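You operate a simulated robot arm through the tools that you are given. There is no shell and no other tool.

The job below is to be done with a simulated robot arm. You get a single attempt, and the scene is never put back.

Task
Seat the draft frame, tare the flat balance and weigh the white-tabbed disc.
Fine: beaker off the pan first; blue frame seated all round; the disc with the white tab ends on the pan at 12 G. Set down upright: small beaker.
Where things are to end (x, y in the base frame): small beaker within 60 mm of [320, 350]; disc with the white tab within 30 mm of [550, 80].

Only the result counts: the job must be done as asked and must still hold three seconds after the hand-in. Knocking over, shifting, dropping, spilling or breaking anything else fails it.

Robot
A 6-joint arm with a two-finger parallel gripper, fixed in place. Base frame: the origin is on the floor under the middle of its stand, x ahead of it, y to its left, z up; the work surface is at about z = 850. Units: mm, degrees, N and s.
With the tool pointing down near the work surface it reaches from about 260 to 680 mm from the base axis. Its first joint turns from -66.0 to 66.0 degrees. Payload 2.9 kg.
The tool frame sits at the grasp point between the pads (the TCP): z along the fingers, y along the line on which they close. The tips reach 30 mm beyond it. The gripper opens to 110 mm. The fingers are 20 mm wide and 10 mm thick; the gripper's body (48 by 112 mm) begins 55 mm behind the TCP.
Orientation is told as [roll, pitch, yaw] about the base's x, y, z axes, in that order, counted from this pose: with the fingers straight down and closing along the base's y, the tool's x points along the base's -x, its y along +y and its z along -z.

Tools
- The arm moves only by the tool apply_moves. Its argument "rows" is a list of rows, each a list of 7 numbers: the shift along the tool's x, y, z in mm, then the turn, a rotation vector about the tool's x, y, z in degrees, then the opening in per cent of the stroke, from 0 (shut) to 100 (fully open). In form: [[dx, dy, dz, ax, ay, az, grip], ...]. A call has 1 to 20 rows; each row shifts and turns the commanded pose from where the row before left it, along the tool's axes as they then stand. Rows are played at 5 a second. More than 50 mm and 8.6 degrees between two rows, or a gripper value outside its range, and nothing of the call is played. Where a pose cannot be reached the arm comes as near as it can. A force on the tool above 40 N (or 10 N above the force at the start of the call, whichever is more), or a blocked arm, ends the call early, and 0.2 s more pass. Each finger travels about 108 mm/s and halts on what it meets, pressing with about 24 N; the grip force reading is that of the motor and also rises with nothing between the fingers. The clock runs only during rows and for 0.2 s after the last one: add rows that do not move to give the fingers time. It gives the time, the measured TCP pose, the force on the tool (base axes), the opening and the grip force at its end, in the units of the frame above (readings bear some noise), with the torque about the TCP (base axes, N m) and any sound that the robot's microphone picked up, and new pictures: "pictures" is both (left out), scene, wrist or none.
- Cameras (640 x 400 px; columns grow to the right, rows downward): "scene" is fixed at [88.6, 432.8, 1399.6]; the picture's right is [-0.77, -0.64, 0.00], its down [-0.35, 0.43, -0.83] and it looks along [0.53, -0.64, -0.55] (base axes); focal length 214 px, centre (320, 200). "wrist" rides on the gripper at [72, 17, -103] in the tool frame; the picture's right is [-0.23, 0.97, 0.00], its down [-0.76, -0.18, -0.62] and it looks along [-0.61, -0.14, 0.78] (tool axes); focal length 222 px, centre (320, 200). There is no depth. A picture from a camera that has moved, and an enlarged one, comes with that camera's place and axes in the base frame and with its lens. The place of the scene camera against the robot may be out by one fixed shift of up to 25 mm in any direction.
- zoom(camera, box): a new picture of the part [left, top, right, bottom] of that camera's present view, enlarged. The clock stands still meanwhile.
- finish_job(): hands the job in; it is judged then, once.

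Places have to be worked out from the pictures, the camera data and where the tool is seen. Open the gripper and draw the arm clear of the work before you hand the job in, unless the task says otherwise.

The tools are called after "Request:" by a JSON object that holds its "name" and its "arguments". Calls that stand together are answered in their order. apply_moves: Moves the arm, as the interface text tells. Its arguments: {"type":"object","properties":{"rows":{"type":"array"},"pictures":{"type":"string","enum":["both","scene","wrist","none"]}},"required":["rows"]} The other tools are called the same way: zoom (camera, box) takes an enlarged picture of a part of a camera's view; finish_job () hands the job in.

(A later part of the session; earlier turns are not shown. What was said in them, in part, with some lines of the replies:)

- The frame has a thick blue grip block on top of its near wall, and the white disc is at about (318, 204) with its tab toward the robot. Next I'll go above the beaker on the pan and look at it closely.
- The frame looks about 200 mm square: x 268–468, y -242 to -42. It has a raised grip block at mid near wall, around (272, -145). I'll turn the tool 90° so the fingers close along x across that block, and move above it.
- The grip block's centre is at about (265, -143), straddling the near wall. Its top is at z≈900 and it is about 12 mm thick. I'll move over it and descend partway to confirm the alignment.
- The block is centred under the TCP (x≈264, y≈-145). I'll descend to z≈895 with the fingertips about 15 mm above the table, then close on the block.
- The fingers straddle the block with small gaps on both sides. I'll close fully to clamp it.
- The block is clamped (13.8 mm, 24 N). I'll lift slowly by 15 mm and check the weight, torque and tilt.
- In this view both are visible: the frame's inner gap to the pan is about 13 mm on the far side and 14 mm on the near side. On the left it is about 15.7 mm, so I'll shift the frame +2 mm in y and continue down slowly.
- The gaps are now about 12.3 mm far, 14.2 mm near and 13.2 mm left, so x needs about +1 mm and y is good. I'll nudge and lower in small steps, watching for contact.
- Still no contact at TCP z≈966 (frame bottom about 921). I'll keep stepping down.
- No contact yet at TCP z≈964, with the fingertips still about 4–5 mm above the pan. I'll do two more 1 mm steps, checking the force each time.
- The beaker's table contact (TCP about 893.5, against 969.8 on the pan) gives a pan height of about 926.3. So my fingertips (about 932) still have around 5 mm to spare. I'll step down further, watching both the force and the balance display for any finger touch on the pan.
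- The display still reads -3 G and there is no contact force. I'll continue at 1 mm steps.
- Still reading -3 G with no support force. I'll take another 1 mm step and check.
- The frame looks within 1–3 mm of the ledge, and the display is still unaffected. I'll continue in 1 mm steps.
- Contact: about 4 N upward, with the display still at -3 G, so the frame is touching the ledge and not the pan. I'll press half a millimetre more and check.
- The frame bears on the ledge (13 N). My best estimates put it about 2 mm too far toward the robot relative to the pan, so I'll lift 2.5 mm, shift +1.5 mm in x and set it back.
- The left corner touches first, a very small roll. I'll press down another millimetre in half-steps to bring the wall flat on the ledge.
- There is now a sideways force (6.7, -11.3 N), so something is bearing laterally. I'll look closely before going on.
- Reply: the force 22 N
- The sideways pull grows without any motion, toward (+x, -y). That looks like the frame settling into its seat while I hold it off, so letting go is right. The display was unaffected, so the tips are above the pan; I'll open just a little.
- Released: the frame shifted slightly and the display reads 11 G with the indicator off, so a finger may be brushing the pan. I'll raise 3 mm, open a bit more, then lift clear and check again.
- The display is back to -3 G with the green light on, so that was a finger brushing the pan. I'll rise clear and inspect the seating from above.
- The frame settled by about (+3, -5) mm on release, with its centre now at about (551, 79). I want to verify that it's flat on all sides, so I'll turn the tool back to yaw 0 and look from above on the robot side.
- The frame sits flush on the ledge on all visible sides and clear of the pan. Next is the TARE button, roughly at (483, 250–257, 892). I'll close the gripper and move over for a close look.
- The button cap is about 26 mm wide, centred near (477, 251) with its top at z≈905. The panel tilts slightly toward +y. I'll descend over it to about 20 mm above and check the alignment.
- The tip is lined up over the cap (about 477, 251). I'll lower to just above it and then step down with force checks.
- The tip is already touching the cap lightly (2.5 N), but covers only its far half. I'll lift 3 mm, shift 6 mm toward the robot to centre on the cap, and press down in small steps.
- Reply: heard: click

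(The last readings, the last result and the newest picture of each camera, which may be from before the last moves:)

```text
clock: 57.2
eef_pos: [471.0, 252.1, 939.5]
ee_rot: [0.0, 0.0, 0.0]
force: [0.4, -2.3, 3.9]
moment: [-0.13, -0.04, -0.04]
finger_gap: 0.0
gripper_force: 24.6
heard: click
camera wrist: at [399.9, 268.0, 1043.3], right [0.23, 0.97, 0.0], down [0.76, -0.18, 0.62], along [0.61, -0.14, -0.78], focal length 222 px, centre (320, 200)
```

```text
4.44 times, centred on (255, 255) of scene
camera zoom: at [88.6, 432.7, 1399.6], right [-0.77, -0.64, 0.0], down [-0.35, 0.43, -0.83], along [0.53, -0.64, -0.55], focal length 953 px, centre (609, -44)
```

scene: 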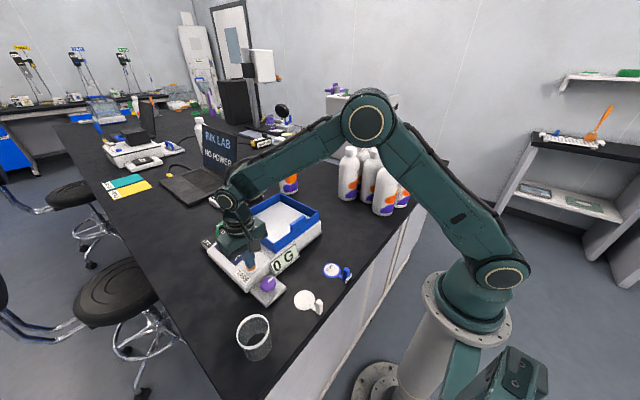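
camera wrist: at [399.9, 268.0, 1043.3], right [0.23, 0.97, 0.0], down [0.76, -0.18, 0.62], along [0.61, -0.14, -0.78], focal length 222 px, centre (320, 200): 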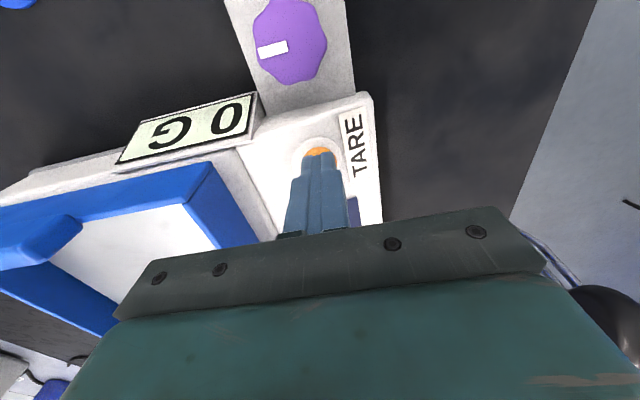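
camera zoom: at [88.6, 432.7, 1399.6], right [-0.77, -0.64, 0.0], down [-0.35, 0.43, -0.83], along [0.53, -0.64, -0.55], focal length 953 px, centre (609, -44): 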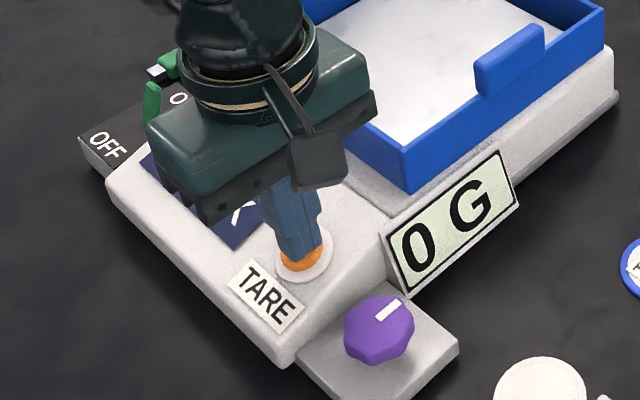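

A click was heard and the display shows 0 G. I'll rise off the button and move over toward the white disc for a close look, opening the gripper.

Request:
{"name": "apply_moves", "arguments": {"rows": [[0, 0, -10, 0, 0, 0, 0], [0, 0, -30, 0, 0, 0, 0], [0, 0, -45, 0, 0, 0, 0], [30, -10, -30, 0, 0, 0, 0], [42, -12, 0, 0, 0, 0, 20], [42, -12, 0, 0, 0, 0, 40], [42, -12, 0, 0, 0, 0, 40], [15, -6, 0, 0, 0, 0, 40], [0, 0, 0, 0, 0, 0, 40], [0, 0, 0, 0, 0, 0, 40]], "pictures": "both"}}

Request:
{"name": "zoom", "arguments": {"camera": "wrist", "box": [240, 20, 400, 150]}}

Request:
{"name": "zoom", "arguments": {"camera": "scene", "box": [215, 190, 345, 320]}}

```text
clock: 59.4
eef_pos: [300.6, 198.3, 1055.1]
ee_rot: [0.0, 0.0, 0.1]
force: [0.2, -0.8, 0.6]
moment: [-0.01, -0.04, 0.02]
finger_gap: 44.2
gripper_force: 0.0
camera wrist: at [229.1, 215.5, 1158.2], right [0.23, 0.97, 0.0], down [0.76, -0.18, 0.62], along [0.61, -0.14, -0.78], focal length 222 px, centre (320, 200)
```

scene: 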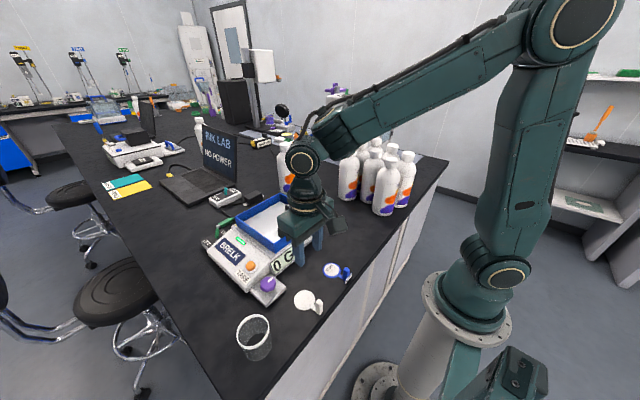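
wrist: 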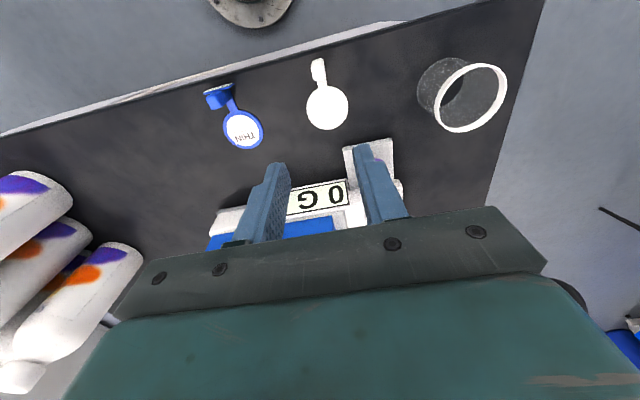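

```text
3.08 times, centred on (320, 85) of wrist
camera zoom: at [229.1, 215.5, 1158.2], right [0.23, 0.97, 0.0], down [0.76, -0.18, 0.62], along [0.61, -0.14, -0.78], focal length 684 px, centre (320, 554)
```

zoom: 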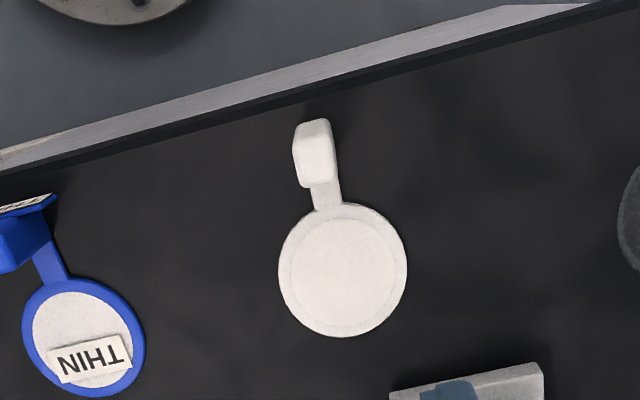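

```text
3.08 times, centred on (280, 255) of scene
camera zoom: at [88.6, 432.8, 1399.6], right [-0.77, -0.64, 0.0], down [-0.35, 0.43, -0.83], along [0.53, -0.64, -0.55], focal length 660 px, centre (443, 31)
```

zoom: 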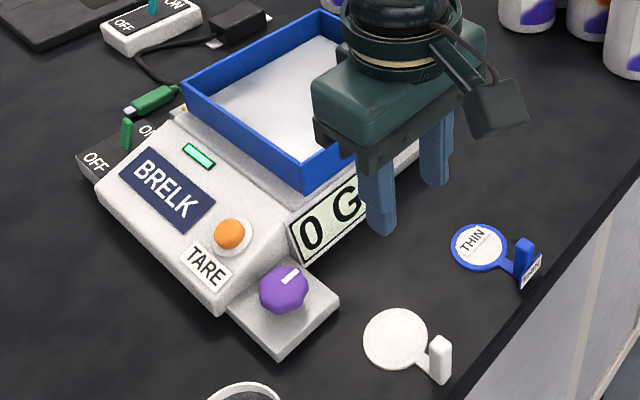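

The display holds 0 G. The white tab post stands at about (270, 204), with its top at z≈890. The disc's centre is 47 mm further out, at (317, 205). I'll descend over the post and verify.

Request:
{"name": "apply_moves", "arguments": {"rows": [[10, 2, 25, 0, 0, 0, 50], [10, 2, 35, 0, 0, 0, 50], [10, 2, 35, 0, 0, 0, 50], [0, 0, 22, 0, 0, 0, 50], [0, 0, 0, 0, 0, 0, 50], [0, 0, 0, 0, 0, 0, 50]], "pictures": "both"}}

Request:
{"name": "zoom", "arguments": {"camera": "wrist", "box": [230, 80, 430, 240]}}

Request:
{"name": "zoom", "arguments": {"camera": "scene", "box": [270, 240, 350, 320]}}

```text
clock: 60.8
eef_pos: [269.7, 205.6, 936.9]
ee_rot: [0.0, 0.1, 0.0]
force: [-0.3, 0.0, -0.3]
moment: [0.04, -0.01, 0.0]
finger_gap: 55.0
gripper_force: 0.1
camera wrist: at [199.0, 222.7, 1040.0], right [0.23, 0.97, 0.0], down [0.76, -0.18, 0.62], along [0.61, -0.14, -0.78], focal length 222 px, centre (320, 200)
```

scene: 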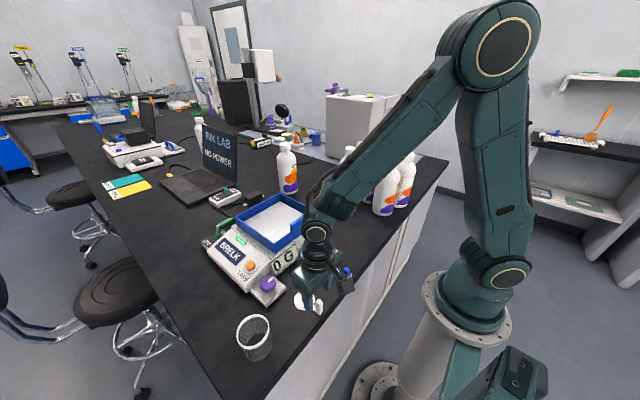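
wrist: 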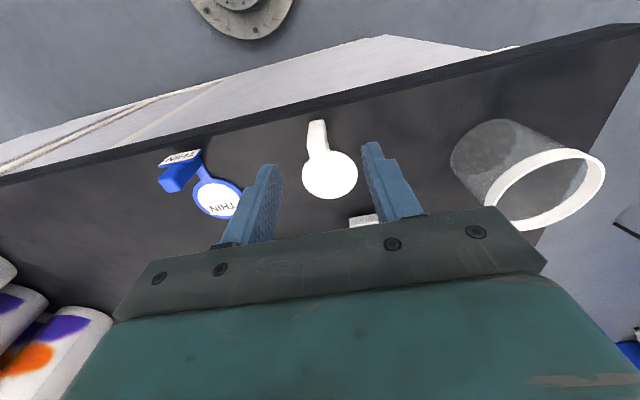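

```text
2.50 times, centred on (330, 160) of wrist
camera zoom: at [199.0, 222.7, 1040.0], right [0.23, 0.97, 0.0], down [0.76, -0.18, 0.62], along [0.61, -0.14, -0.78], focal length 555 px, centre (295, 300)
```

zoom: 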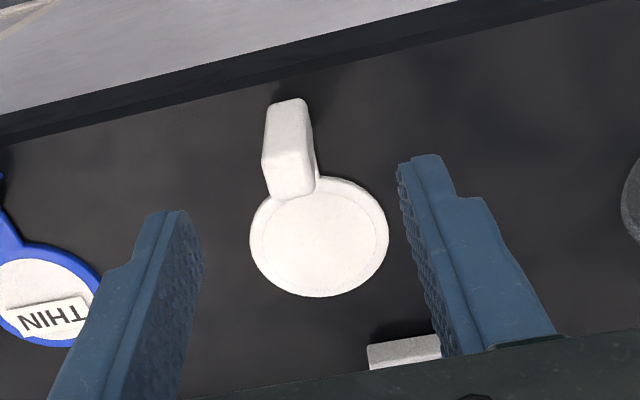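

```text
5.00 times, centred on (310, 280) of scene
camera zoom: at [88.6, 432.8, 1399.6], right [-0.77, -0.64, 0.0], down [-0.35, 0.43, -0.83], along [0.53, -0.64, -0.55], focal length 1072 px, centre (370, -200)
```

zoom: 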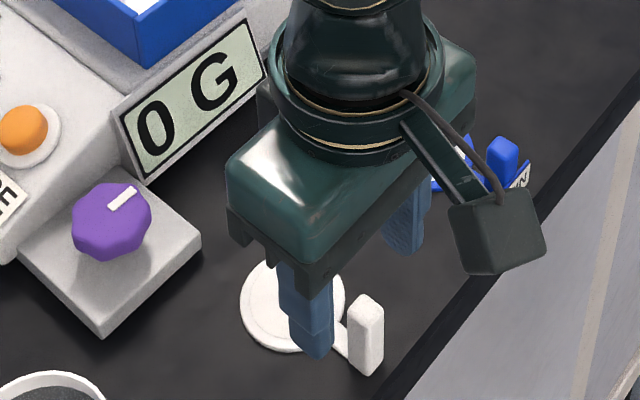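

The post top is at (270, 204.3), so I'll shift y by -1.3 mm, descend to z≈886 (tips about 6 mm above the table) and close on the post.

Request:
{"name": "apply_moves", "arguments": {"rows": [[0, -1.3, 15, 0, 0, 0, 50], [0, 0, 20, 0, 0, 0, 50], [0, 0, 10, 0, 0, 0, 50], [0, 0, 5, 0, 0, 0, 50], [0, 0, 0, 0, 0, 0, 35], [0, 0, 0, 0, 0, 0, 22]], "pictures": "both"}}

Request:
{"name": "zoom", "arguments": {"camera": "wrist", "box": [250, 100, 400, 240]}}

Request:
{"name": "zoom", "arguments": {"camera": "scene", "box": [270, 240, 350, 320]}}

```text
clock: 62.2
eef_pos: [269.9, 205.4, 887.8]
ee_rot: [0.0, 0.2, 0.0]
force: [0.3, 0.7, -0.3]
moment: [0.03, 0.01, -0.01]
finger_gap: 24.4
gripper_force: 0.0
camera wrist: at [198.9, 221.0, 990.9], right [0.23, 0.97, 0.0], down [0.76, -0.18, 0.62], along [0.61, -0.14, -0.78], focal length 222 px, centre (320, 200)
```

scene: 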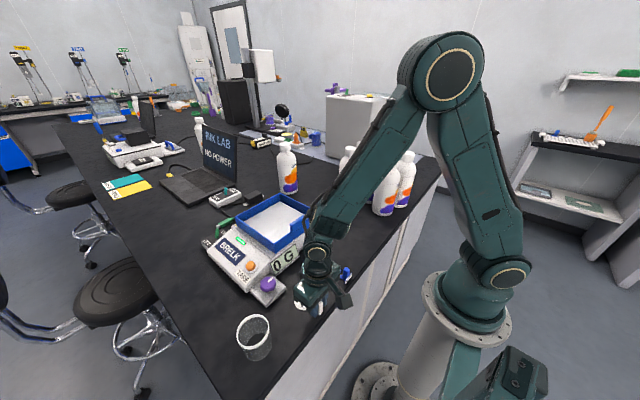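
wrist: 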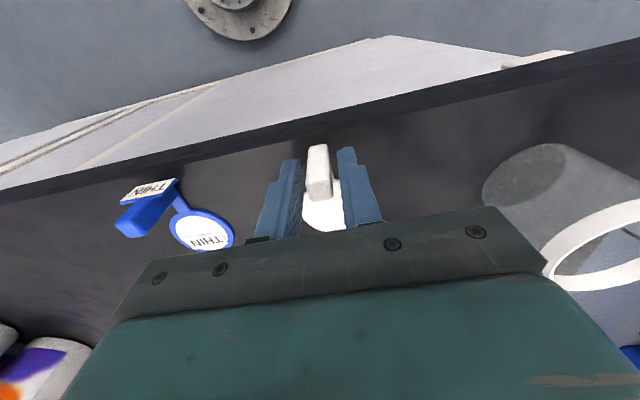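

```text
2.86 times, centred on (325, 170) of wrist
camera zoom: at [198.9, 221.0, 990.9], right [0.23, 0.97, 0.0], down [0.76, -0.18, 0.62], along [0.61, -0.14, -0.78], focal length 635 px, centre (306, 286)
```

zoom: 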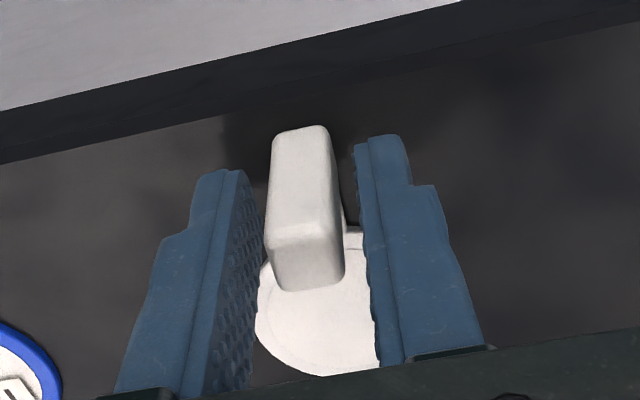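

```text
5.00 times, centred on (310, 280) of scene
camera zoom: at [88.6, 432.8, 1399.6], right [-0.77, -0.64, 0.0], down [-0.35, 0.43, -0.83], along [0.53, -0.64, -0.55], focal length 1072 px, centre (370, -200)
```

zoom: 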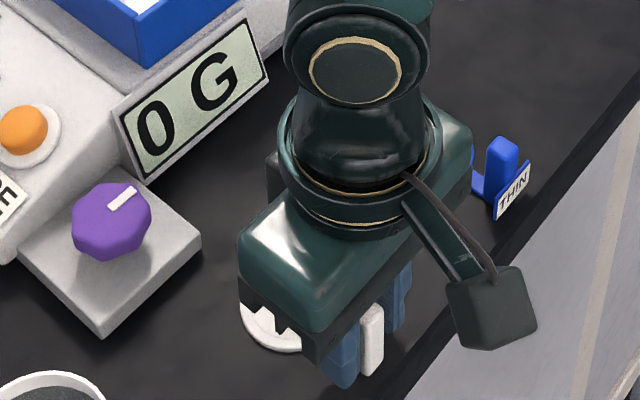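

The post is well between the fingers, so I'll close on it.

Request:
{"name": "apply_moves", "arguments": {"rows": [[0, 0, 0, 0, 0, 0, 14], [0, 0, 0, 0, 0, 0, 8], [0, 0, 0, 0, 0, 0, 0], [0, 0, 0, 0, 0, 0, 0]], "pictures": "none"}}

Request:
{"name": "apply_moves", "arguments": {"rows": [[0, 0, -5, 0, 0, 0, 0], [0, 0, -15, 0, 0, 0, 0], [0, 0, -25, 0, 0, 0, 0], [0, 0, 0, 0, 0, 0, 0]], "pictures": "both"}}

Request:
{"name": "zoom", "arguments": {"camera": "wrist", "box": [250, 100, 400, 240]}}

Request:
{"name": "zoom", "arguments": {"camera": "scene", "box": [270, 230, 360, 320]}}

```text
clock: 63.2
eef_pos: [270.2, 203.7, 888.8]
ee_rot: [0.1, 0.0, 0.0]
force: [0.6, 0.1, 0.1]
moment: [0.0, 0.0, -0.02]
finger_gap: 13.0
gripper_force: 24.1
```

```text
clock: 64.2
eef_pos: [270.0, 203.7, 933.0]
ee_rot: [0.0, 0.0, 0.0]
force: [-0.6, 0.9, -0.5]
moment: [-0.01, -0.01, 0.0]
finger_gap: 12.8
gripper_force: 23.9
camera wrist: at [199.2, 220.6, 1036.3], right [0.23, 0.97, 0.0], down [0.76, -0.18, 0.62], along [0.61, -0.14, -0.78], focal length 222 px, centre (320, 200)
```

scene: 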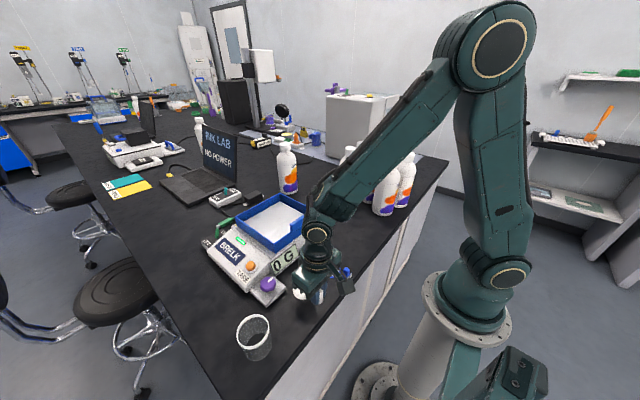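
wrist: 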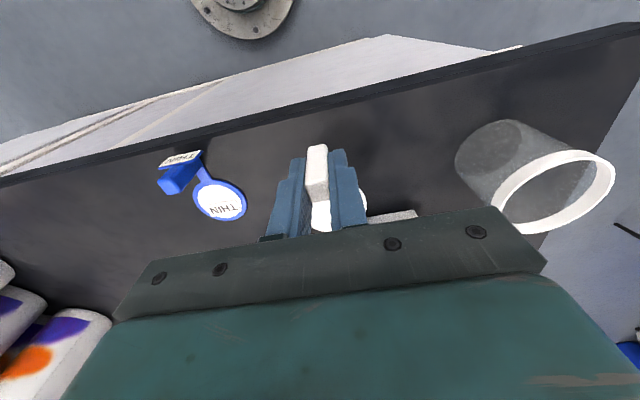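

```text
2.86 times, centred on (325, 170) of wrist
camera zoom: at [199.2, 220.6, 1036.3], right [0.23, 0.97, 0.0], down [0.76, -0.18, 0.62], along [0.61, -0.14, -0.78], focal length 635 px, centre (306, 286)
```

zoom: 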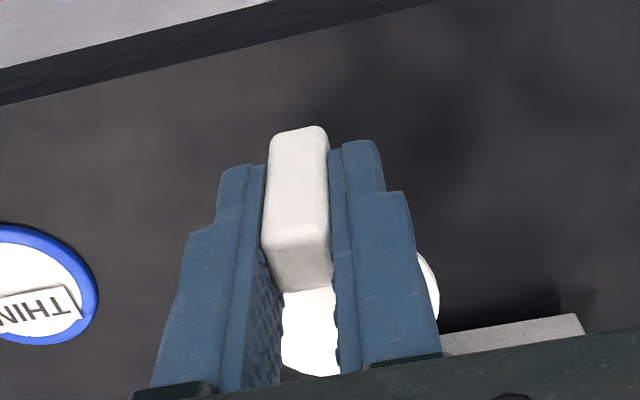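

```text
4.44 times, centred on (315, 275) of scene
camera zoom: at [88.6, 432.8, 1399.6], right [-0.77, -0.64, 0.0], down [-0.35, 0.43, -0.83], along [0.53, -0.64, -0.55], focal length 953 px, centre (342, -133)
```

zoom: 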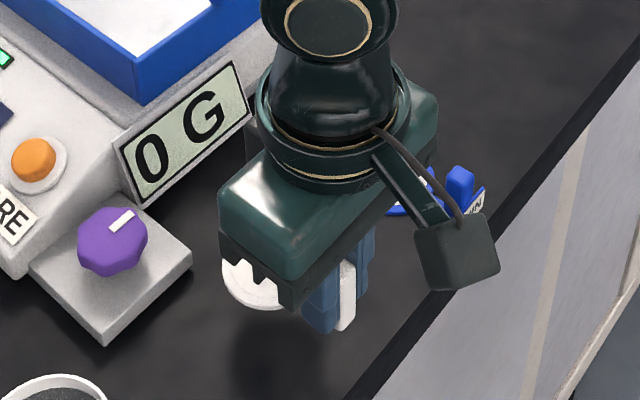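

The disc is held by its tab (13 mm gap). I'll lift it higher and carry it over the frame to above the pan, with the disc centre aimed at about (551, 82).

Request:
{"name": "apply_moves", "arguments": {"rows": [[0, 0, -30, 0, 0, 0, 0], [0, 0, -40, 0, 0, 0, 0], [0, 0, -40, 0, 0, 0, 0], [-15, -8, -10, 0, 0, 0, 0], [-30, -15.5, 0, 0, 0, 0, 0], [-35, -18, 0, 0, 0, 0, 0], [-35, -18, 0, 0, 0, 0, 0], [-35, -18, 0, 0, 0, 0, 0], [-35, -18, 0, 0, 0, 0, 0], [-30, -15.5, 0, 0, 0, 0, 0], [-20, -11, 0, 0, 0, 0, 0], [0, 0, 0, 0, 0, 0, 0], [0, 0, 0, 0, 0, 0, 0]], "pictures": "both"}}

Request:
{"name": "zoom", "arguments": {"camera": "wrist", "box": [180, 40, 460, 240]}}

Request:
{"name": "zoom", "arguments": {"camera": "scene", "box": [210, 130, 340, 280]}}

```text
clock: 67.0
eef_pos: [505.8, 82.7, 1052.2]
ee_rot: [0.0, -0.1, -0.1]
force: [-0.8, -0.4, -0.2]
moment: [0.01, -0.02, 0.01]
finger_gap: 12.8
gripper_force: 24.3
camera wrist: at [434.8, 99.2, 1156.1], right [0.23, 0.97, 0.0], down [0.76, -0.18, 0.62], along [0.61, -0.14, -0.78], focal length 222 px, centre (320, 200)
```

scene: 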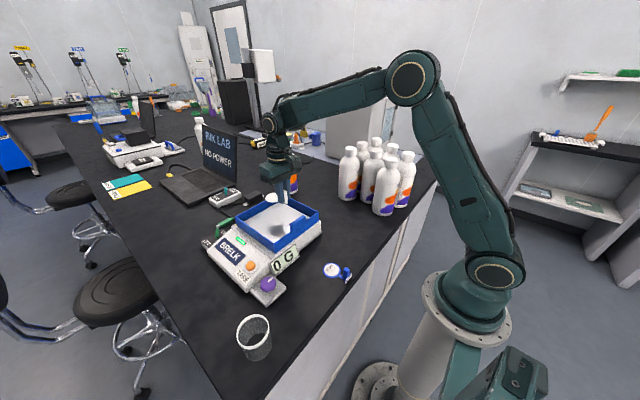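
wrist: 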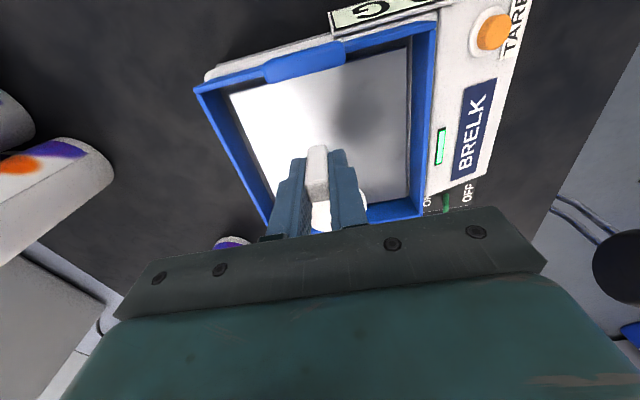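

```text
2.00 times, centred on (320, 140) of wrist
camera zoom: at [434.8, 99.2, 1156.1], right [0.23, 0.97, 0.0], down [0.76, -0.18, 0.62], along [0.61, -0.14, -0.78], focal length 444 px, centre (320, 320)
```

zoom: 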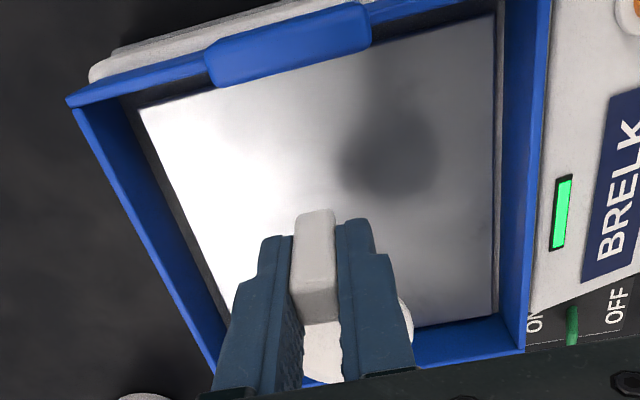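

```text
2.67 times, centred on (275, 205) of scene
camera zoom: at [88.6, 432.8, 1399.6], right [-0.77, -0.64, 0.0], down [-0.35, 0.43, -0.83], along [0.53, -0.64, -0.55], focal length 572 px, centre (440, 187)
```

zoom: 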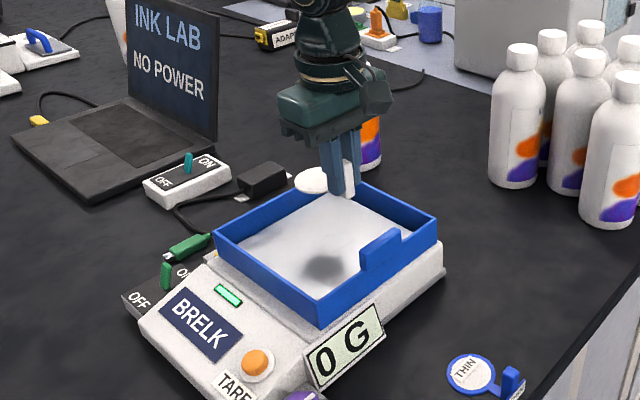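

The disc hovers over the framed pan, and the display still reads 0 G. I'll lower it to a few mm above the pan.

Request:
{"name": "apply_moves", "arguments": {"rows": [[0, 0, 20, 0, 0, 0, 0], [0, 0, 25, 0, 0, 0, 0], [0, 0, 20, 0, 0, 0, 0], [0, 0, 12, 0, 0, 0, 0], [0, 0, 7, 0, 0, 0, 0], [0, 0, 0, 0, 0, 0, 0]], "pictures": "both"}}

Request:
{"name": "zoom", "arguments": {"camera": "scene", "box": [215, 170, 335, 290]}}

Request:
{"name": "zoom", "arguments": {"camera": "wrist", "box": [200, 40, 440, 240]}}

```text
clock: 68.4
eef_pos: [504.9, 81.9, 970.4]
ee_rot: [0.0, 0.0, 0.0]
force: [-0.5, 0.8, 1.0]
moment: [0.03, 0.0, -0.01]
finger_gap: 12.7
gripper_force: 24.0
camera wrist: at [434.3, 98.8, 1072.0], right [0.23, 0.97, 0.0], down [0.76, -0.18, 0.62], along [0.61, -0.14, -0.78], focal length 222 px, centre (320, 200)
```

scene: 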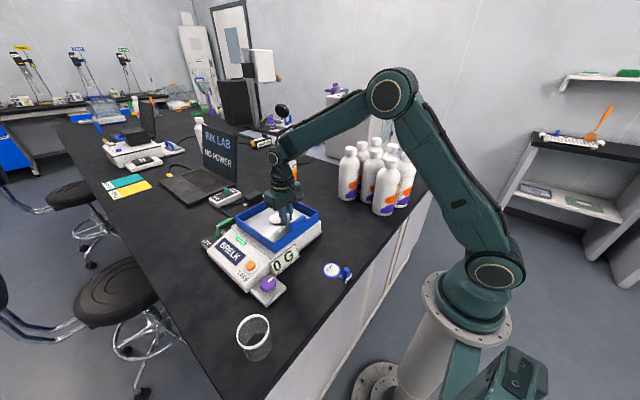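
wrist: 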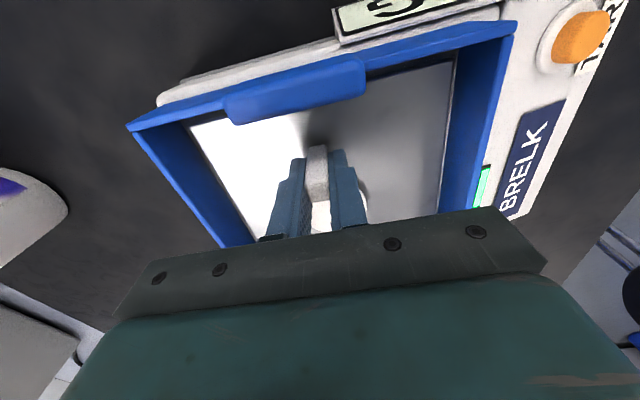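

```text
3.33 times, centred on (275, 230) of scene
camera zoom: at [88.6, 432.8, 1399.6], right [-0.77, -0.64, 0.0], down [-0.35, 0.43, -0.83], along [0.53, -0.64, -0.55], focal length 715 px, centre (470, 100)
```

zoom: 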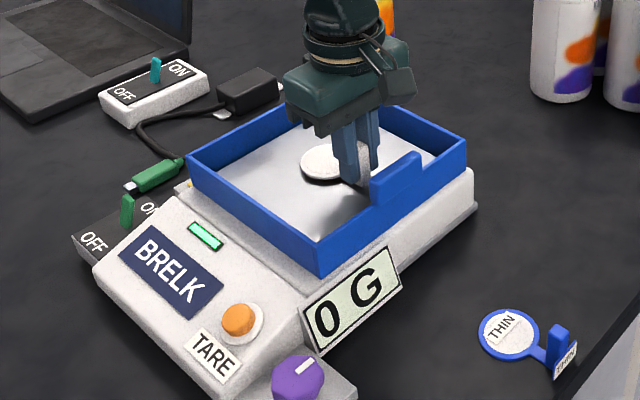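

```text
2.00 times, centred on (320, 140) of wrist
camera zoom: at [434.3, 98.8, 1072.0], right [0.23, 0.97, 0.0], down [0.76, -0.18, 0.62], along [0.61, -0.14, -0.78], focal length 444 px, centre (320, 320)
```

zoom: 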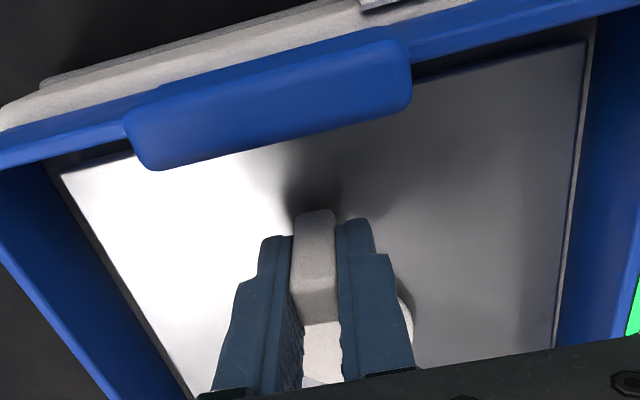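

About 5 mm remain by my estimate. I'll step down gently, checking the display for first contact.

Request:
{"name": "apply_moves", "arguments": {"rows": [[0, 0, 1.5, 0, 0, 0, 0], [0, 0, 1.5, 0, 0, 0, 0], [0, 0, 0, 0, 0, 0, 0]], "pictures": "none"}}

Request:
{"name": "zoom", "arguments": {"camera": "scene", "box": [215, 190, 335, 290]}}

Request:
{"name": "apply_moves", "arguments": {"rows": [[0, 0, 1, 0, 0, 0, 0], [0, 0, 0, 0, 0, 0, 0]], "pictures": "none"}}

Request:
{"name": "zoom", "arguments": {"camera": "scene", "box": [215, 190, 335, 290]}}

```text
clock: 69.2
eef_pos: [504.8, 81.5, 966.4]
ee_rot: [0.0, 0.1, 0.1]
force: [0.5, 0.0, 0.1]
moment: [-0.02, 0.01, 0.0]
finger_gap: 12.8
gripper_force: 24.2
```

```text
4.00 times, centred on (275, 240) of scene
camera zoom: at [88.6, 432.8, 1399.6], right [-0.77, -0.64, 0.0], down [-0.35, 0.43, -0.83], along [0.53, -0.64, -0.55], focal length 858 px, centre (500, 40)
```

zoom: 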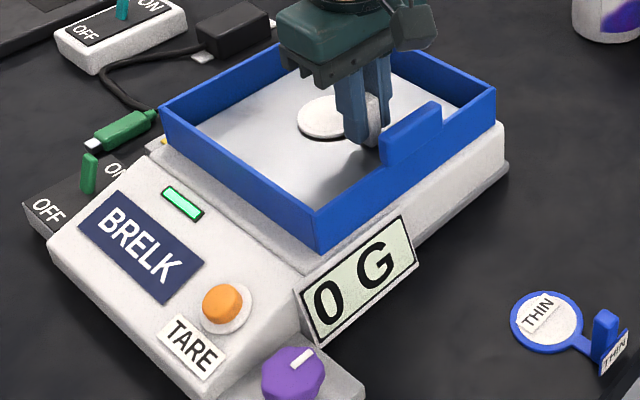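

```text
clock: 69.8
eef_pos: [504.8, 81.5, 965.6]
ee_rot: [0.0, 0.1, 0.0]
force: [0.3, -0.3, -0.3]
moment: [-0.02, 0.04, 0.05]
finger_gap: 13.1
gripper_force: 24.1
```

```text
4.00 times, centred on (275, 240) of scene
camera zoom: at [88.6, 432.8, 1399.6], right [-0.77, -0.64, 0.0], down [-0.35, 0.43, -0.83], along [0.53, -0.64, -0.55], focal length 858 px, centre (500, 40)
```

zoom: 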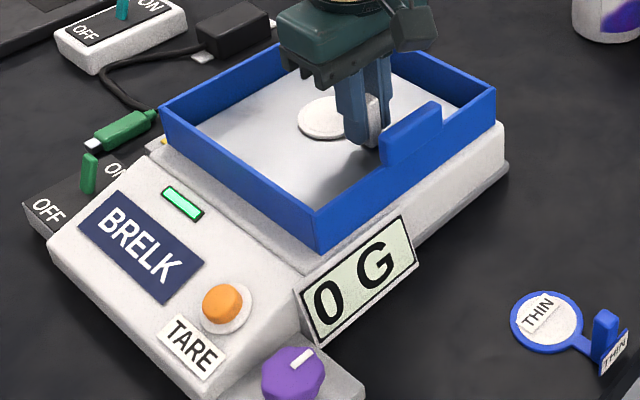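

Still 0 G, so the disc hasn't touched yet. I'll continue in half-millimetre steps.

Request:
{"name": "apply_moves", "arguments": {"rows": [[0, 0, 0.6, 0, 0, 0, 0], [0, 0, 0, 0, 0, 0, 0]], "pictures": "none"}}

Request:
{"name": "zoom", "arguments": {"camera": "scene", "box": [235, 190, 325, 280]}}

Request:
{"name": "apply_moves", "arguments": {"rows": [[0, 0, 0.6, 0, 0, 0, 0], [0, 0, 0, 0, 0, 0, 0]], "pictures": "none"}}

Request:
{"name": "zoom", "arguments": {"camera": "scene", "box": [235, 190, 325, 280]}}

```text
clock: 70.4
eef_pos: [505.5, 82.2, 963.9]
ee_rot: [0.0, 0.1, -0.1]
force: [0.4, 0.6, 0.4]
moment: [-0.02, 0.0, 0.02]
finger_gap: 12.7
gripper_force: 24.2
```

```text
4.44 times, centred on (280, 235) of scene
camera zoom: at [88.6, 432.8, 1399.6], right [-0.77, -0.64, 0.0], down [-0.35, 0.43, -0.83], along [0.53, -0.64, -0.55], focal length 953 px, centre (498, 44)
```

zoom: 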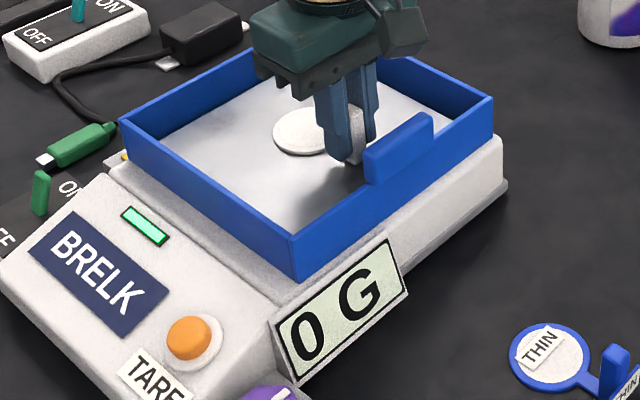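

```text
clock: 71.0
eef_pos: [505.1, 82.2, 964.9]
ee_rot: [0.0, 0.0, 0.1]
force: [0.3, 0.2, 0.9]
moment: [0.0, 0.0, 0.03]
finger_gap: 12.9
gripper_force: 23.8
```

```text
4.44 times, centred on (280, 235) of scene
camera zoom: at [88.6, 432.8, 1399.6], right [-0.77, -0.64, 0.0], down [-0.35, 0.43, -0.83], along [0.53, -0.64, -0.55], focal length 953 px, centre (498, 44)
```

zoom: 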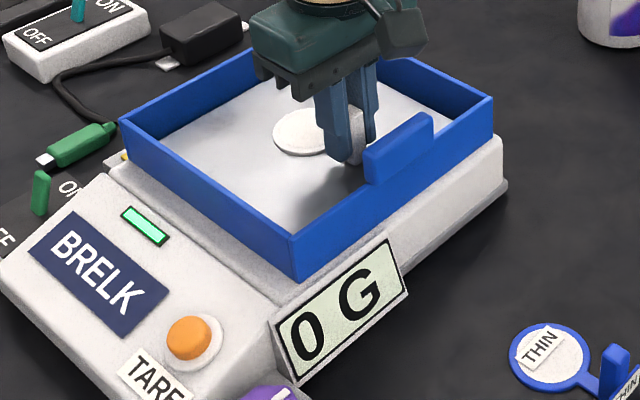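

Still 0 G. I'll continue stepping.

Request:
{"name": "apply_moves", "arguments": {"rows": [[0, 0, 0.6, 0, 0, 0, 0], [0, 0, 0, 0, 0, 0, 0]], "pictures": "none"}}

Request:
{"name": "zoom", "arguments": {"camera": "scene", "box": [235, 190, 325, 280]}}

Request:
{"name": "apply_moves", "arguments": {"rows": [[0, 0, 0.6, 0, 0, 0, 0], [0, 0, 0, 0, 0, 0, 0]], "pictures": "none"}}

Request:
{"name": "zoom", "arguments": {"camera": "scene", "box": [235, 190, 325, 280]}}

```text
clock: 71.6
eef_pos: [504.4, 82.4, 963.2]
ee_rot: [0.0, -0.1, 0.1]
force: [-1.9, 1.4, 4.0]
moment: [0.02, -0.06, 0.06]
finger_gap: 12.6
gripper_force: 24.0
```

```text
4.44 times, centred on (280, 235) of scene
camera zoom: at [88.5, 432.8, 1399.6], right [-0.77, -0.64, 0.0], down [-0.35, 0.43, -0.83], along [0.53, -0.64, -0.55], focal length 953 px, centre (498, 44)
```

zoom: 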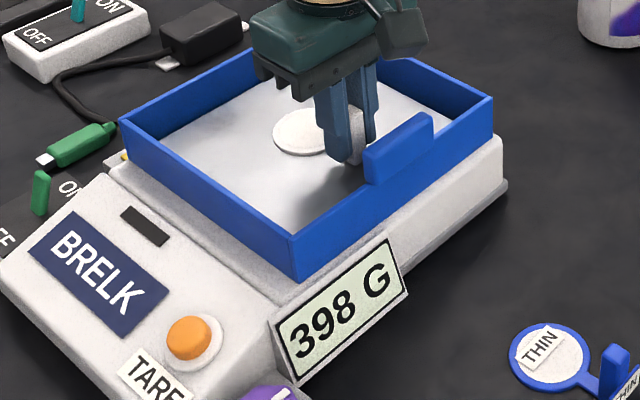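

```text
clock: 72.2
eef_pos: [505.3, 82.4, 963.6]
ee_rot: [0.0, -0.1, 0.0]
force: [-1.8, -0.6, 12.3]
moment: [0.0, -0.11, -0.02]
finger_gap: 12.3
gripper_force: 24.1
```

```text
4.44 times, centred on (280, 235) of scene
camera zoom: at [88.4, 432.8, 1399.6], right [-0.77, -0.64, 0.0], down [-0.35, 0.43, -0.83], along [0.53, -0.64, -0.55], focal length 953 px, centre (498, 44)
```

zoom: 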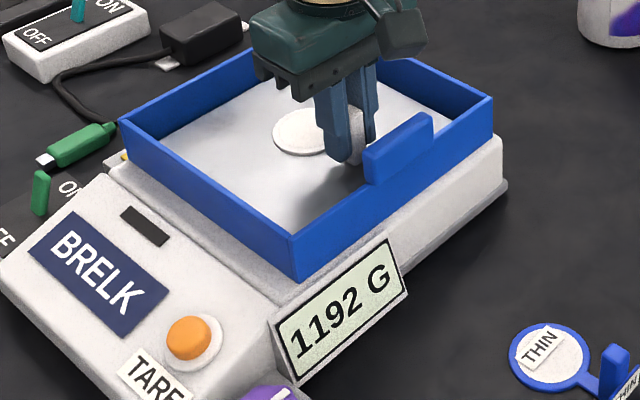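

The disc is on the pan and I'm pressing with about 12 N. I'll ease back up about 1 mm to take the load off, then open the fingers gently.

Request:
{"name": "apply_moves", "arguments": {"rows": [[0, 0, -0.8, 0, 0, 0, 0], [0, 0, 0, 0, 0, 0, 0], [0, 0, 0, 0, 0, 0, 14], [0, 0, 0, 0, 0, 0, 20], [0, 0, 0, 0, 0, 0, 28], [0, 0, 0, 0, 0, 0, 28]], "pictures": "both"}}

Request:
{"name": "zoom", "arguments": {"camera": "scene", "box": [235, 190, 325, 280]}}

Request:
{"name": "zoom", "arguments": {"camera": "wrist", "box": [220, 80, 420, 240]}}

```text
clock: 73.6
eef_pos: [504.5, 82.2, 964.3]
ee_rot: [0.0, 0.0, 0.0]
force: [-0.3, 0.2, -0.5]
moment: [0.02, 0.01, 0.0]
finger_gap: 30.9
gripper_force: 0.1
camera wrist: at [434.4, 98.5, 1066.7], right [0.23, 0.97, 0.0], down [0.76, -0.18, 0.62], along [0.61, -0.14, -0.78], focal length 222 px, centre (320, 200)
```

scene: 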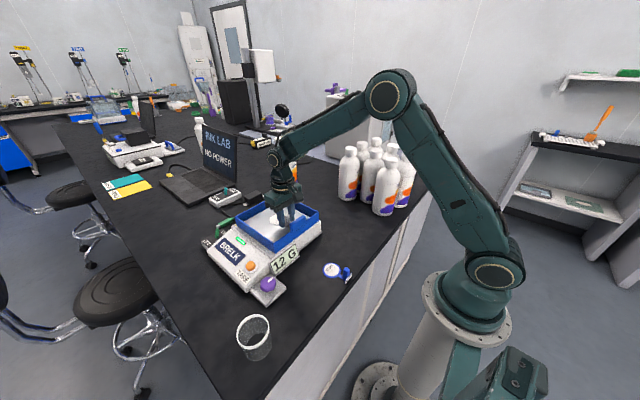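
wrist: 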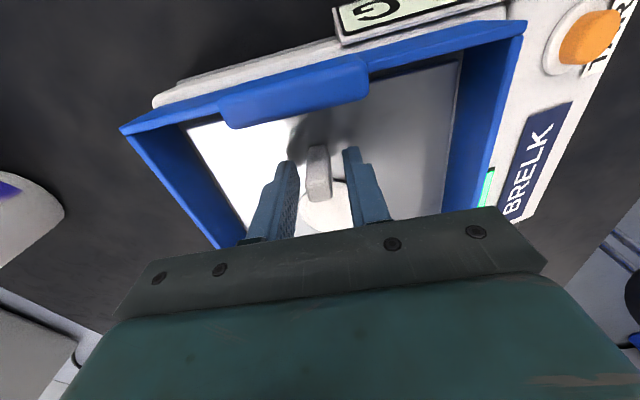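

```text
4.44 times, centred on (280, 235) of scene
camera zoom: at [88.6, 432.8, 1399.6], right [-0.77, -0.64, 0.0], down [-0.35, 0.43, -0.83], along [0.53, -0.64, -0.55], focal length 953 px, centre (498, 44)
```

zoom: 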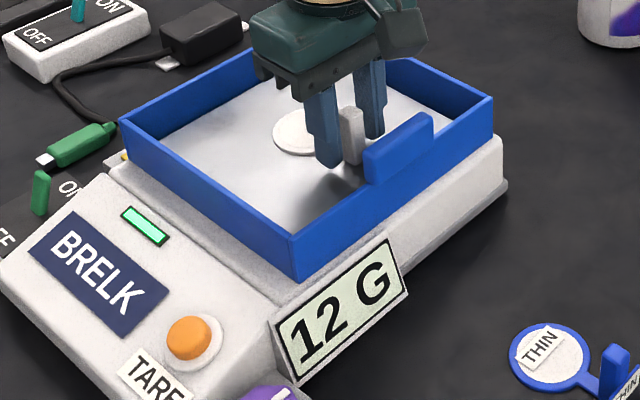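

```text
2.50 times, centred on (320, 160) of wrist
camera zoom: at [434.4, 98.5, 1066.7], right [0.23, 0.97, 0.0], down [0.76, -0.18, 0.62], along [0.61, -0.14, -0.78], focal length 555 px, centre (320, 300)
```

zoom: 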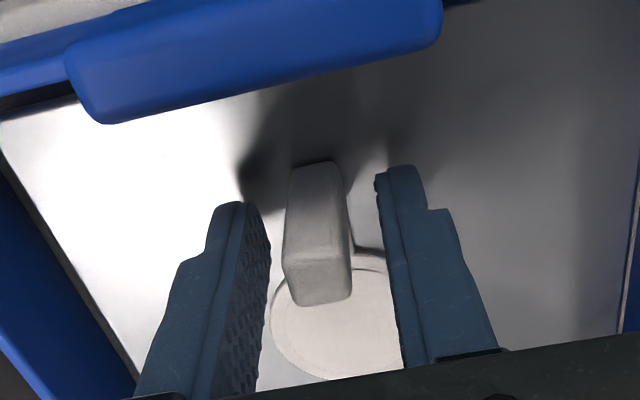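

The display reads 12 G with the green light on, and the disc stands free. I'll lift straight up slowly and then draw the arm clear.

Request:
{"name": "apply_moves", "arguments": {"rows": [[0, 0, -5, 0, 0, 0, 28], [0, 0, -15, 0, 0, 0, 28], [0, 0, -25, 0, 0, 0, 30], [0, 0, -40, 0, 0, 0, 40], [0, 0, -45, 0, 0, 0, 60], [0, 0, -45, 0, 0, 0, 100], [30, 0, -20, 0, 0, 0, 100], [40, 0, 0, 0, 0, 0, 100], [40, 0, 0, 0, 0, 0, 100], [30, 0, 0, 0, 0, 0, 100], [0, 0, 0, 0, 0, 0, 100], [0, 0, 0, 0, 0, 0, 100]], "pictures": "both"}}

Request:
{"name": "zoom", "arguments": {"camera": "scene", "box": [215, 190, 335, 290]}}

Request:
{"name": "zoom", "arguments": {"camera": "wrist", "box": [200, 40, 500, 220]}}

Request:
{"name": "zoom", "arguments": {"camera": "scene", "box": [220, 280, 360, 380]}}

```text
clock: 76.2
eef_pos: [365.6, 83.5, 1157.9]
ee_rot: [0.0, 0.0, -0.1]
force: [0.5, -0.9, 0.0]
moment: [0.03, 0.02, 0.01]
finger_gap: 109.8
gripper_force: 0.0
camera wrist: at [294.1, 99.5, 1261.1], right [0.23, 0.97, 0.0], down [0.76, -0.18, 0.62], along [0.61, -0.14, -0.78], focal length 222 px, centre (320, 200)
```

scene: 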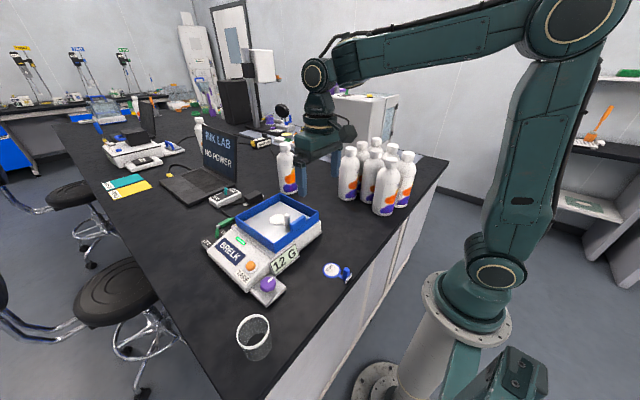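
wrist: 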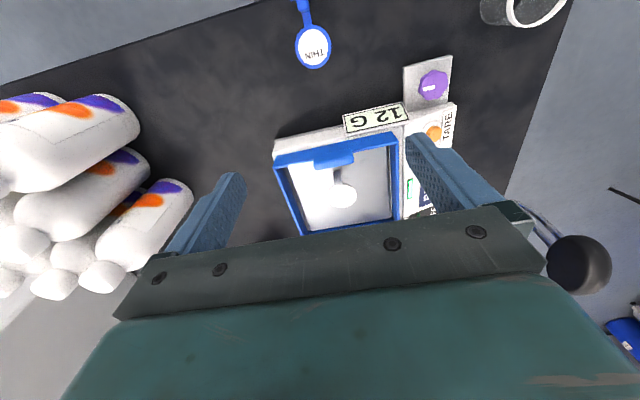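

```text
4.00 times, centred on (275, 240) of scene
camera zoom: at [88.6, 432.8, 1399.6], right [-0.77, -0.64, 0.0], down [-0.35, 0.43, -0.83], along [0.53, -0.64, -0.55], focal length 858 px, centre (500, 40)
```

zoom: 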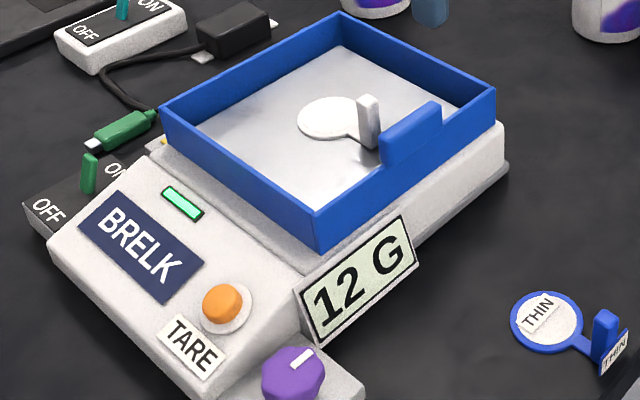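

```text
2.13 times, centred on (350, 130) of wrist
camera zoom: at [294.1, 99.5, 1261.1], right [0.23, 0.97, 0.0], down [0.76, -0.18, 0.62], along [0.61, -0.14, -0.78], focal length 474 px, centre (256, 349)
```

zoom: 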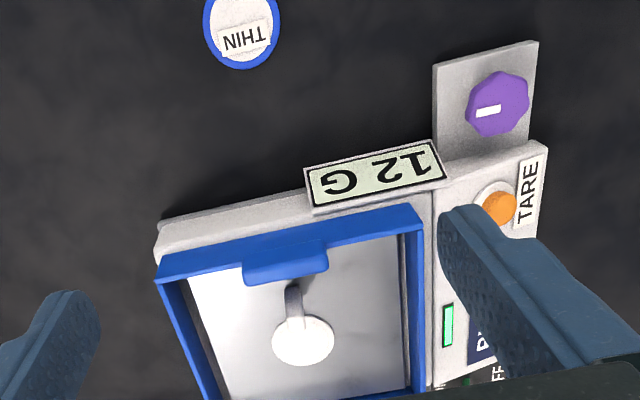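

```text
4.00 times, centred on (290, 330) of scene
camera zoom: at [88.6, 432.8, 1399.6], right [-0.77, -0.64, 0.0], down [-0.35, 0.43, -0.83], along [0.53, -0.64, -0.55], focal length 858 px, centre (440, -320)
```

zoom: 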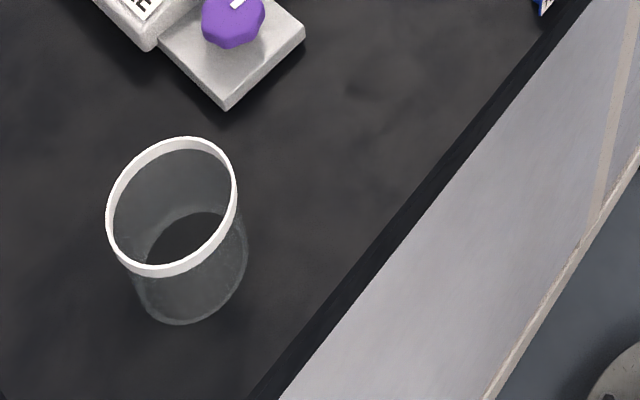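

The disc is at about (552, 81) and the display reads 12 G; the beaker is upright. Before handing in I want to be sure the frame is down on all sides, so I'll zoom hard on where its walls meet the ledge.

Request:
{"name": "zoom", "arguments": {"camera": "scene", "box": [228, 208, 258, 230]}}

Request:
{"name": "zoom", "arguments": {"camera": "scene", "box": [255, 230, 285, 256]}}

Request:
{"name": "zoom", "arguments": {"camera": "scene", "box": [298, 212, 328, 236]}}

Request:
{"name": "zoom", "arguments": {"camera": "wrist", "box": [265, 125, 345, 180]}}

Request:
{"name": "zoom", "arguments": {"camera": "wrist", "box": [360, 125, 420, 225]}}

```text
16.00 times, centred on (243, 219) of scene
camera zoom: at [88.6, 432.8, 1399.6], right [-0.77, -0.64, 0.0], down [-0.35, 0.43, -0.83], along [0.53, -0.64, -0.55], focal length 3432 px, centre (1552, -104)
```

zoom: 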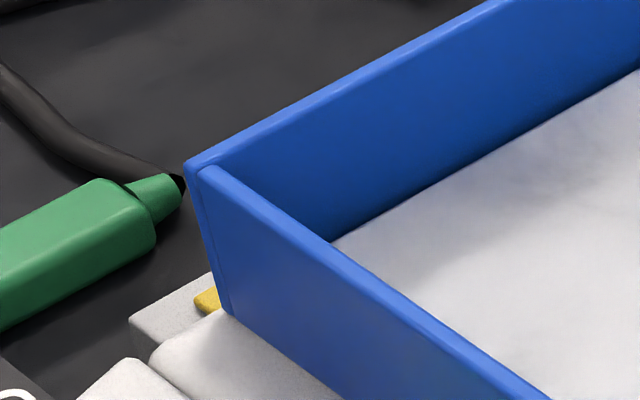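

```text
15.38 times, centred on (270, 243) of scene
camera zoom: at [88.6, 432.8, 1399.6], right [-0.77, -0.64, 0.0], down [-0.35, 0.43, -0.83], along [0.53, -0.64, -0.55], focal length 3300 px, centre (1089, -462)
```

zoom: 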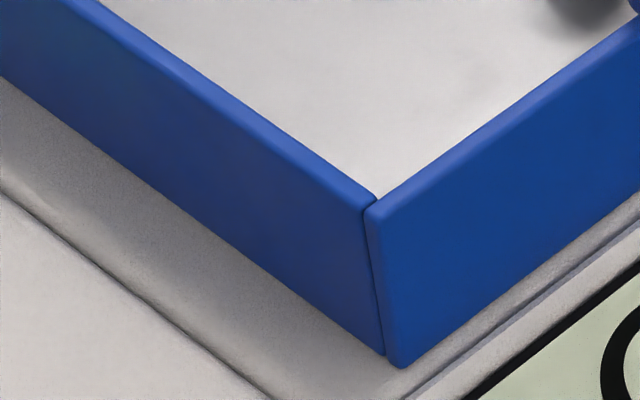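

```text
16.00 times, centred on (313, 224) of scene
camera zoom: at [88.6, 432.8, 1399.6], right [-0.77, -0.64, 0.0], down [-0.35, 0.43, -0.83], along [0.53, -0.64, -0.55], focal length 3432 px, centre (432, -184)
```

zoom: 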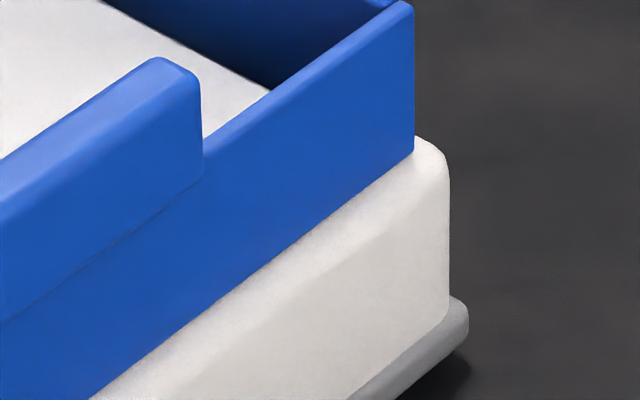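

```text
7.27 times, centred on (305, 152) of wrist
camera zoom: at [294.1, 99.5, 1261.1], right [0.23, 0.97, 0.0], down [0.76, -0.18, 0.62], along [0.61, -0.14, -0.78], focal length 1615 px, centre (429, 546)
```

zoom: 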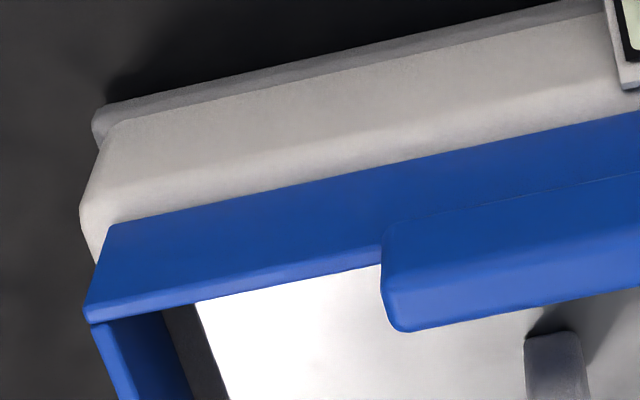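

```text
4.00 times, centred on (390, 175) of wrist
camera zoom: at [294.1, 99.5, 1261.1], right [0.23, 0.97, 0.0], down [0.76, -0.18, 0.62], along [0.61, -0.14, -0.78], focal length 888 px, centre (40, 300)
```

zoom: 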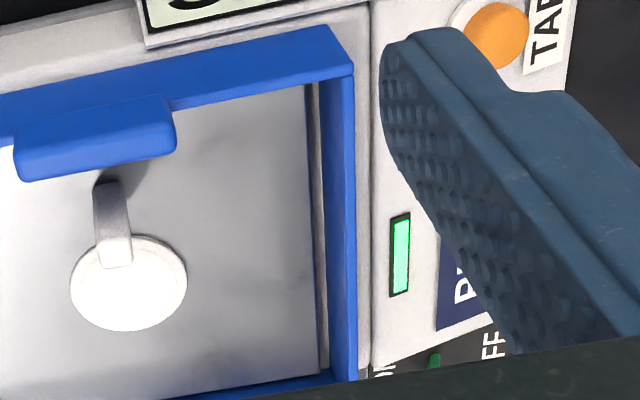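

The walls meet the ledge with no visible gap on the near and +y sides and at every corner I can see, so the frame is seated. I'll raise the arm a bit further with the gripper open, wait a second, and do a final check.

Request:
{"name": "apply_moves", "arguments": {"rows": [[0, -20, -35, 0, 0, 0, 100], [0, -20, -35, 0, 0, 0, 100], [0, 0, 0, 0, 0, 0, 100], [0, 0, 0, 0, 0, 0, 100], [0, 0, 0, 0, 0, 0, 100], [0, 0, 0, 0, 0, 0, 100], [0, 0, 0, 0, 0, 0, 100]], "pictures": "both"}}

Request:
{"name": "zoom", "arguments": {"camera": "scene", "box": [205, 185, 365, 365]}}

```text
clock: 77.8
eef_pos: [365.7, 44.3, 1230.9]
ee_rot: [0.1, 0.0, 0.0]
force: [0.4, 0.2, 0.5]
moment: [-0.01, 0.01, 0.0]
finger_gap: 110.1
gripper_force: 0.0
camera wrist: at [294.3, 60.0, 1331.9], right [0.23, 0.97, 0.0], down [0.76, -0.18, 0.62], along [0.61, -0.14, -0.78], focal length 222 px, centre (320, 200)
```

scene: 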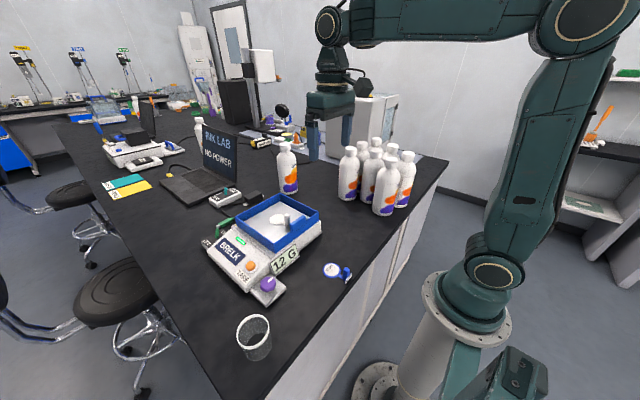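
wrist: 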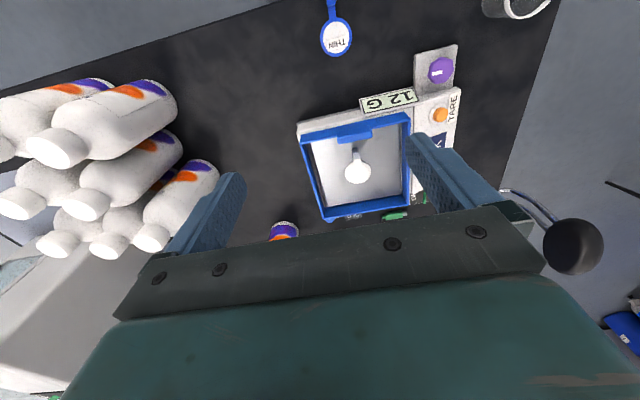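

```text
2.22 times, centred on (285, 275) of scene
camera zoom: at [88.6, 432.8, 1399.6], right [-0.77, -0.64, 0.0], down [-0.35, 0.43, -0.83], along [0.53, -0.64, -0.55], focal length 477 px, centre (398, 33)
```

zoom: 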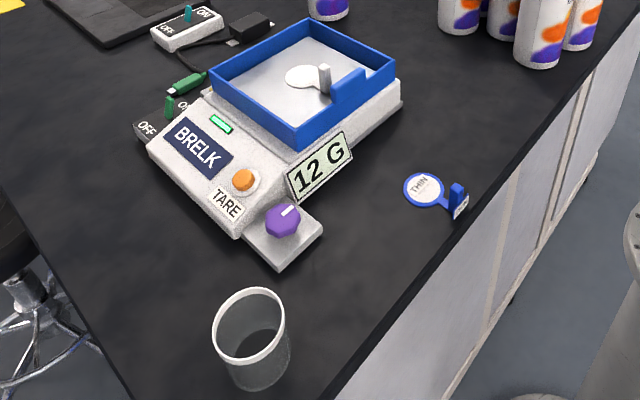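

The final check is good: the display is steady at 12 G, the disc is near the pan centre inside the seated frame, and the beaker is upright at about (320, 350). Nothing else has moved and the arm is clear with the gripper open, so I'm handing in the job.

Request:
{"name": "finish_job", "arguments": {}}

```text
The job is handed in.
```

I did every step you asked for and handed the job in. The tool confirmed the hand-in but gave no verdict. At the last check the balance read a steady 12 G.

- **Beaker:** it came off the pan first and stands upright at about (320, 350).
- **Frame:** it rests on the ledge around the pan. It shifted by about (+3, -5) mm when I let go, as if drawn into its seat. The two sides and the corners I could see closely show no gap. I did not check the far and left (−y) sides that closely. It is not quite centred on the pan: the gaps range from about 8 mm to 15 mm, and it does not touch the pan.
- **Tare:** I pressed TARE after the beaker was off and the frame was on. The button clicked and the display went from -3 G to 0 G.
- **Disc:** the white-tabbed disc lies on the pan, centred at about (552, 81).

As far as the pictures show, nothing else was moved, including the "THIN" disc and the bottles. While setting things down, a finger brushed the pan briefly and the disc was pressed on it with about 12 N. Both happened before the final reading, and the display settled afterwards.
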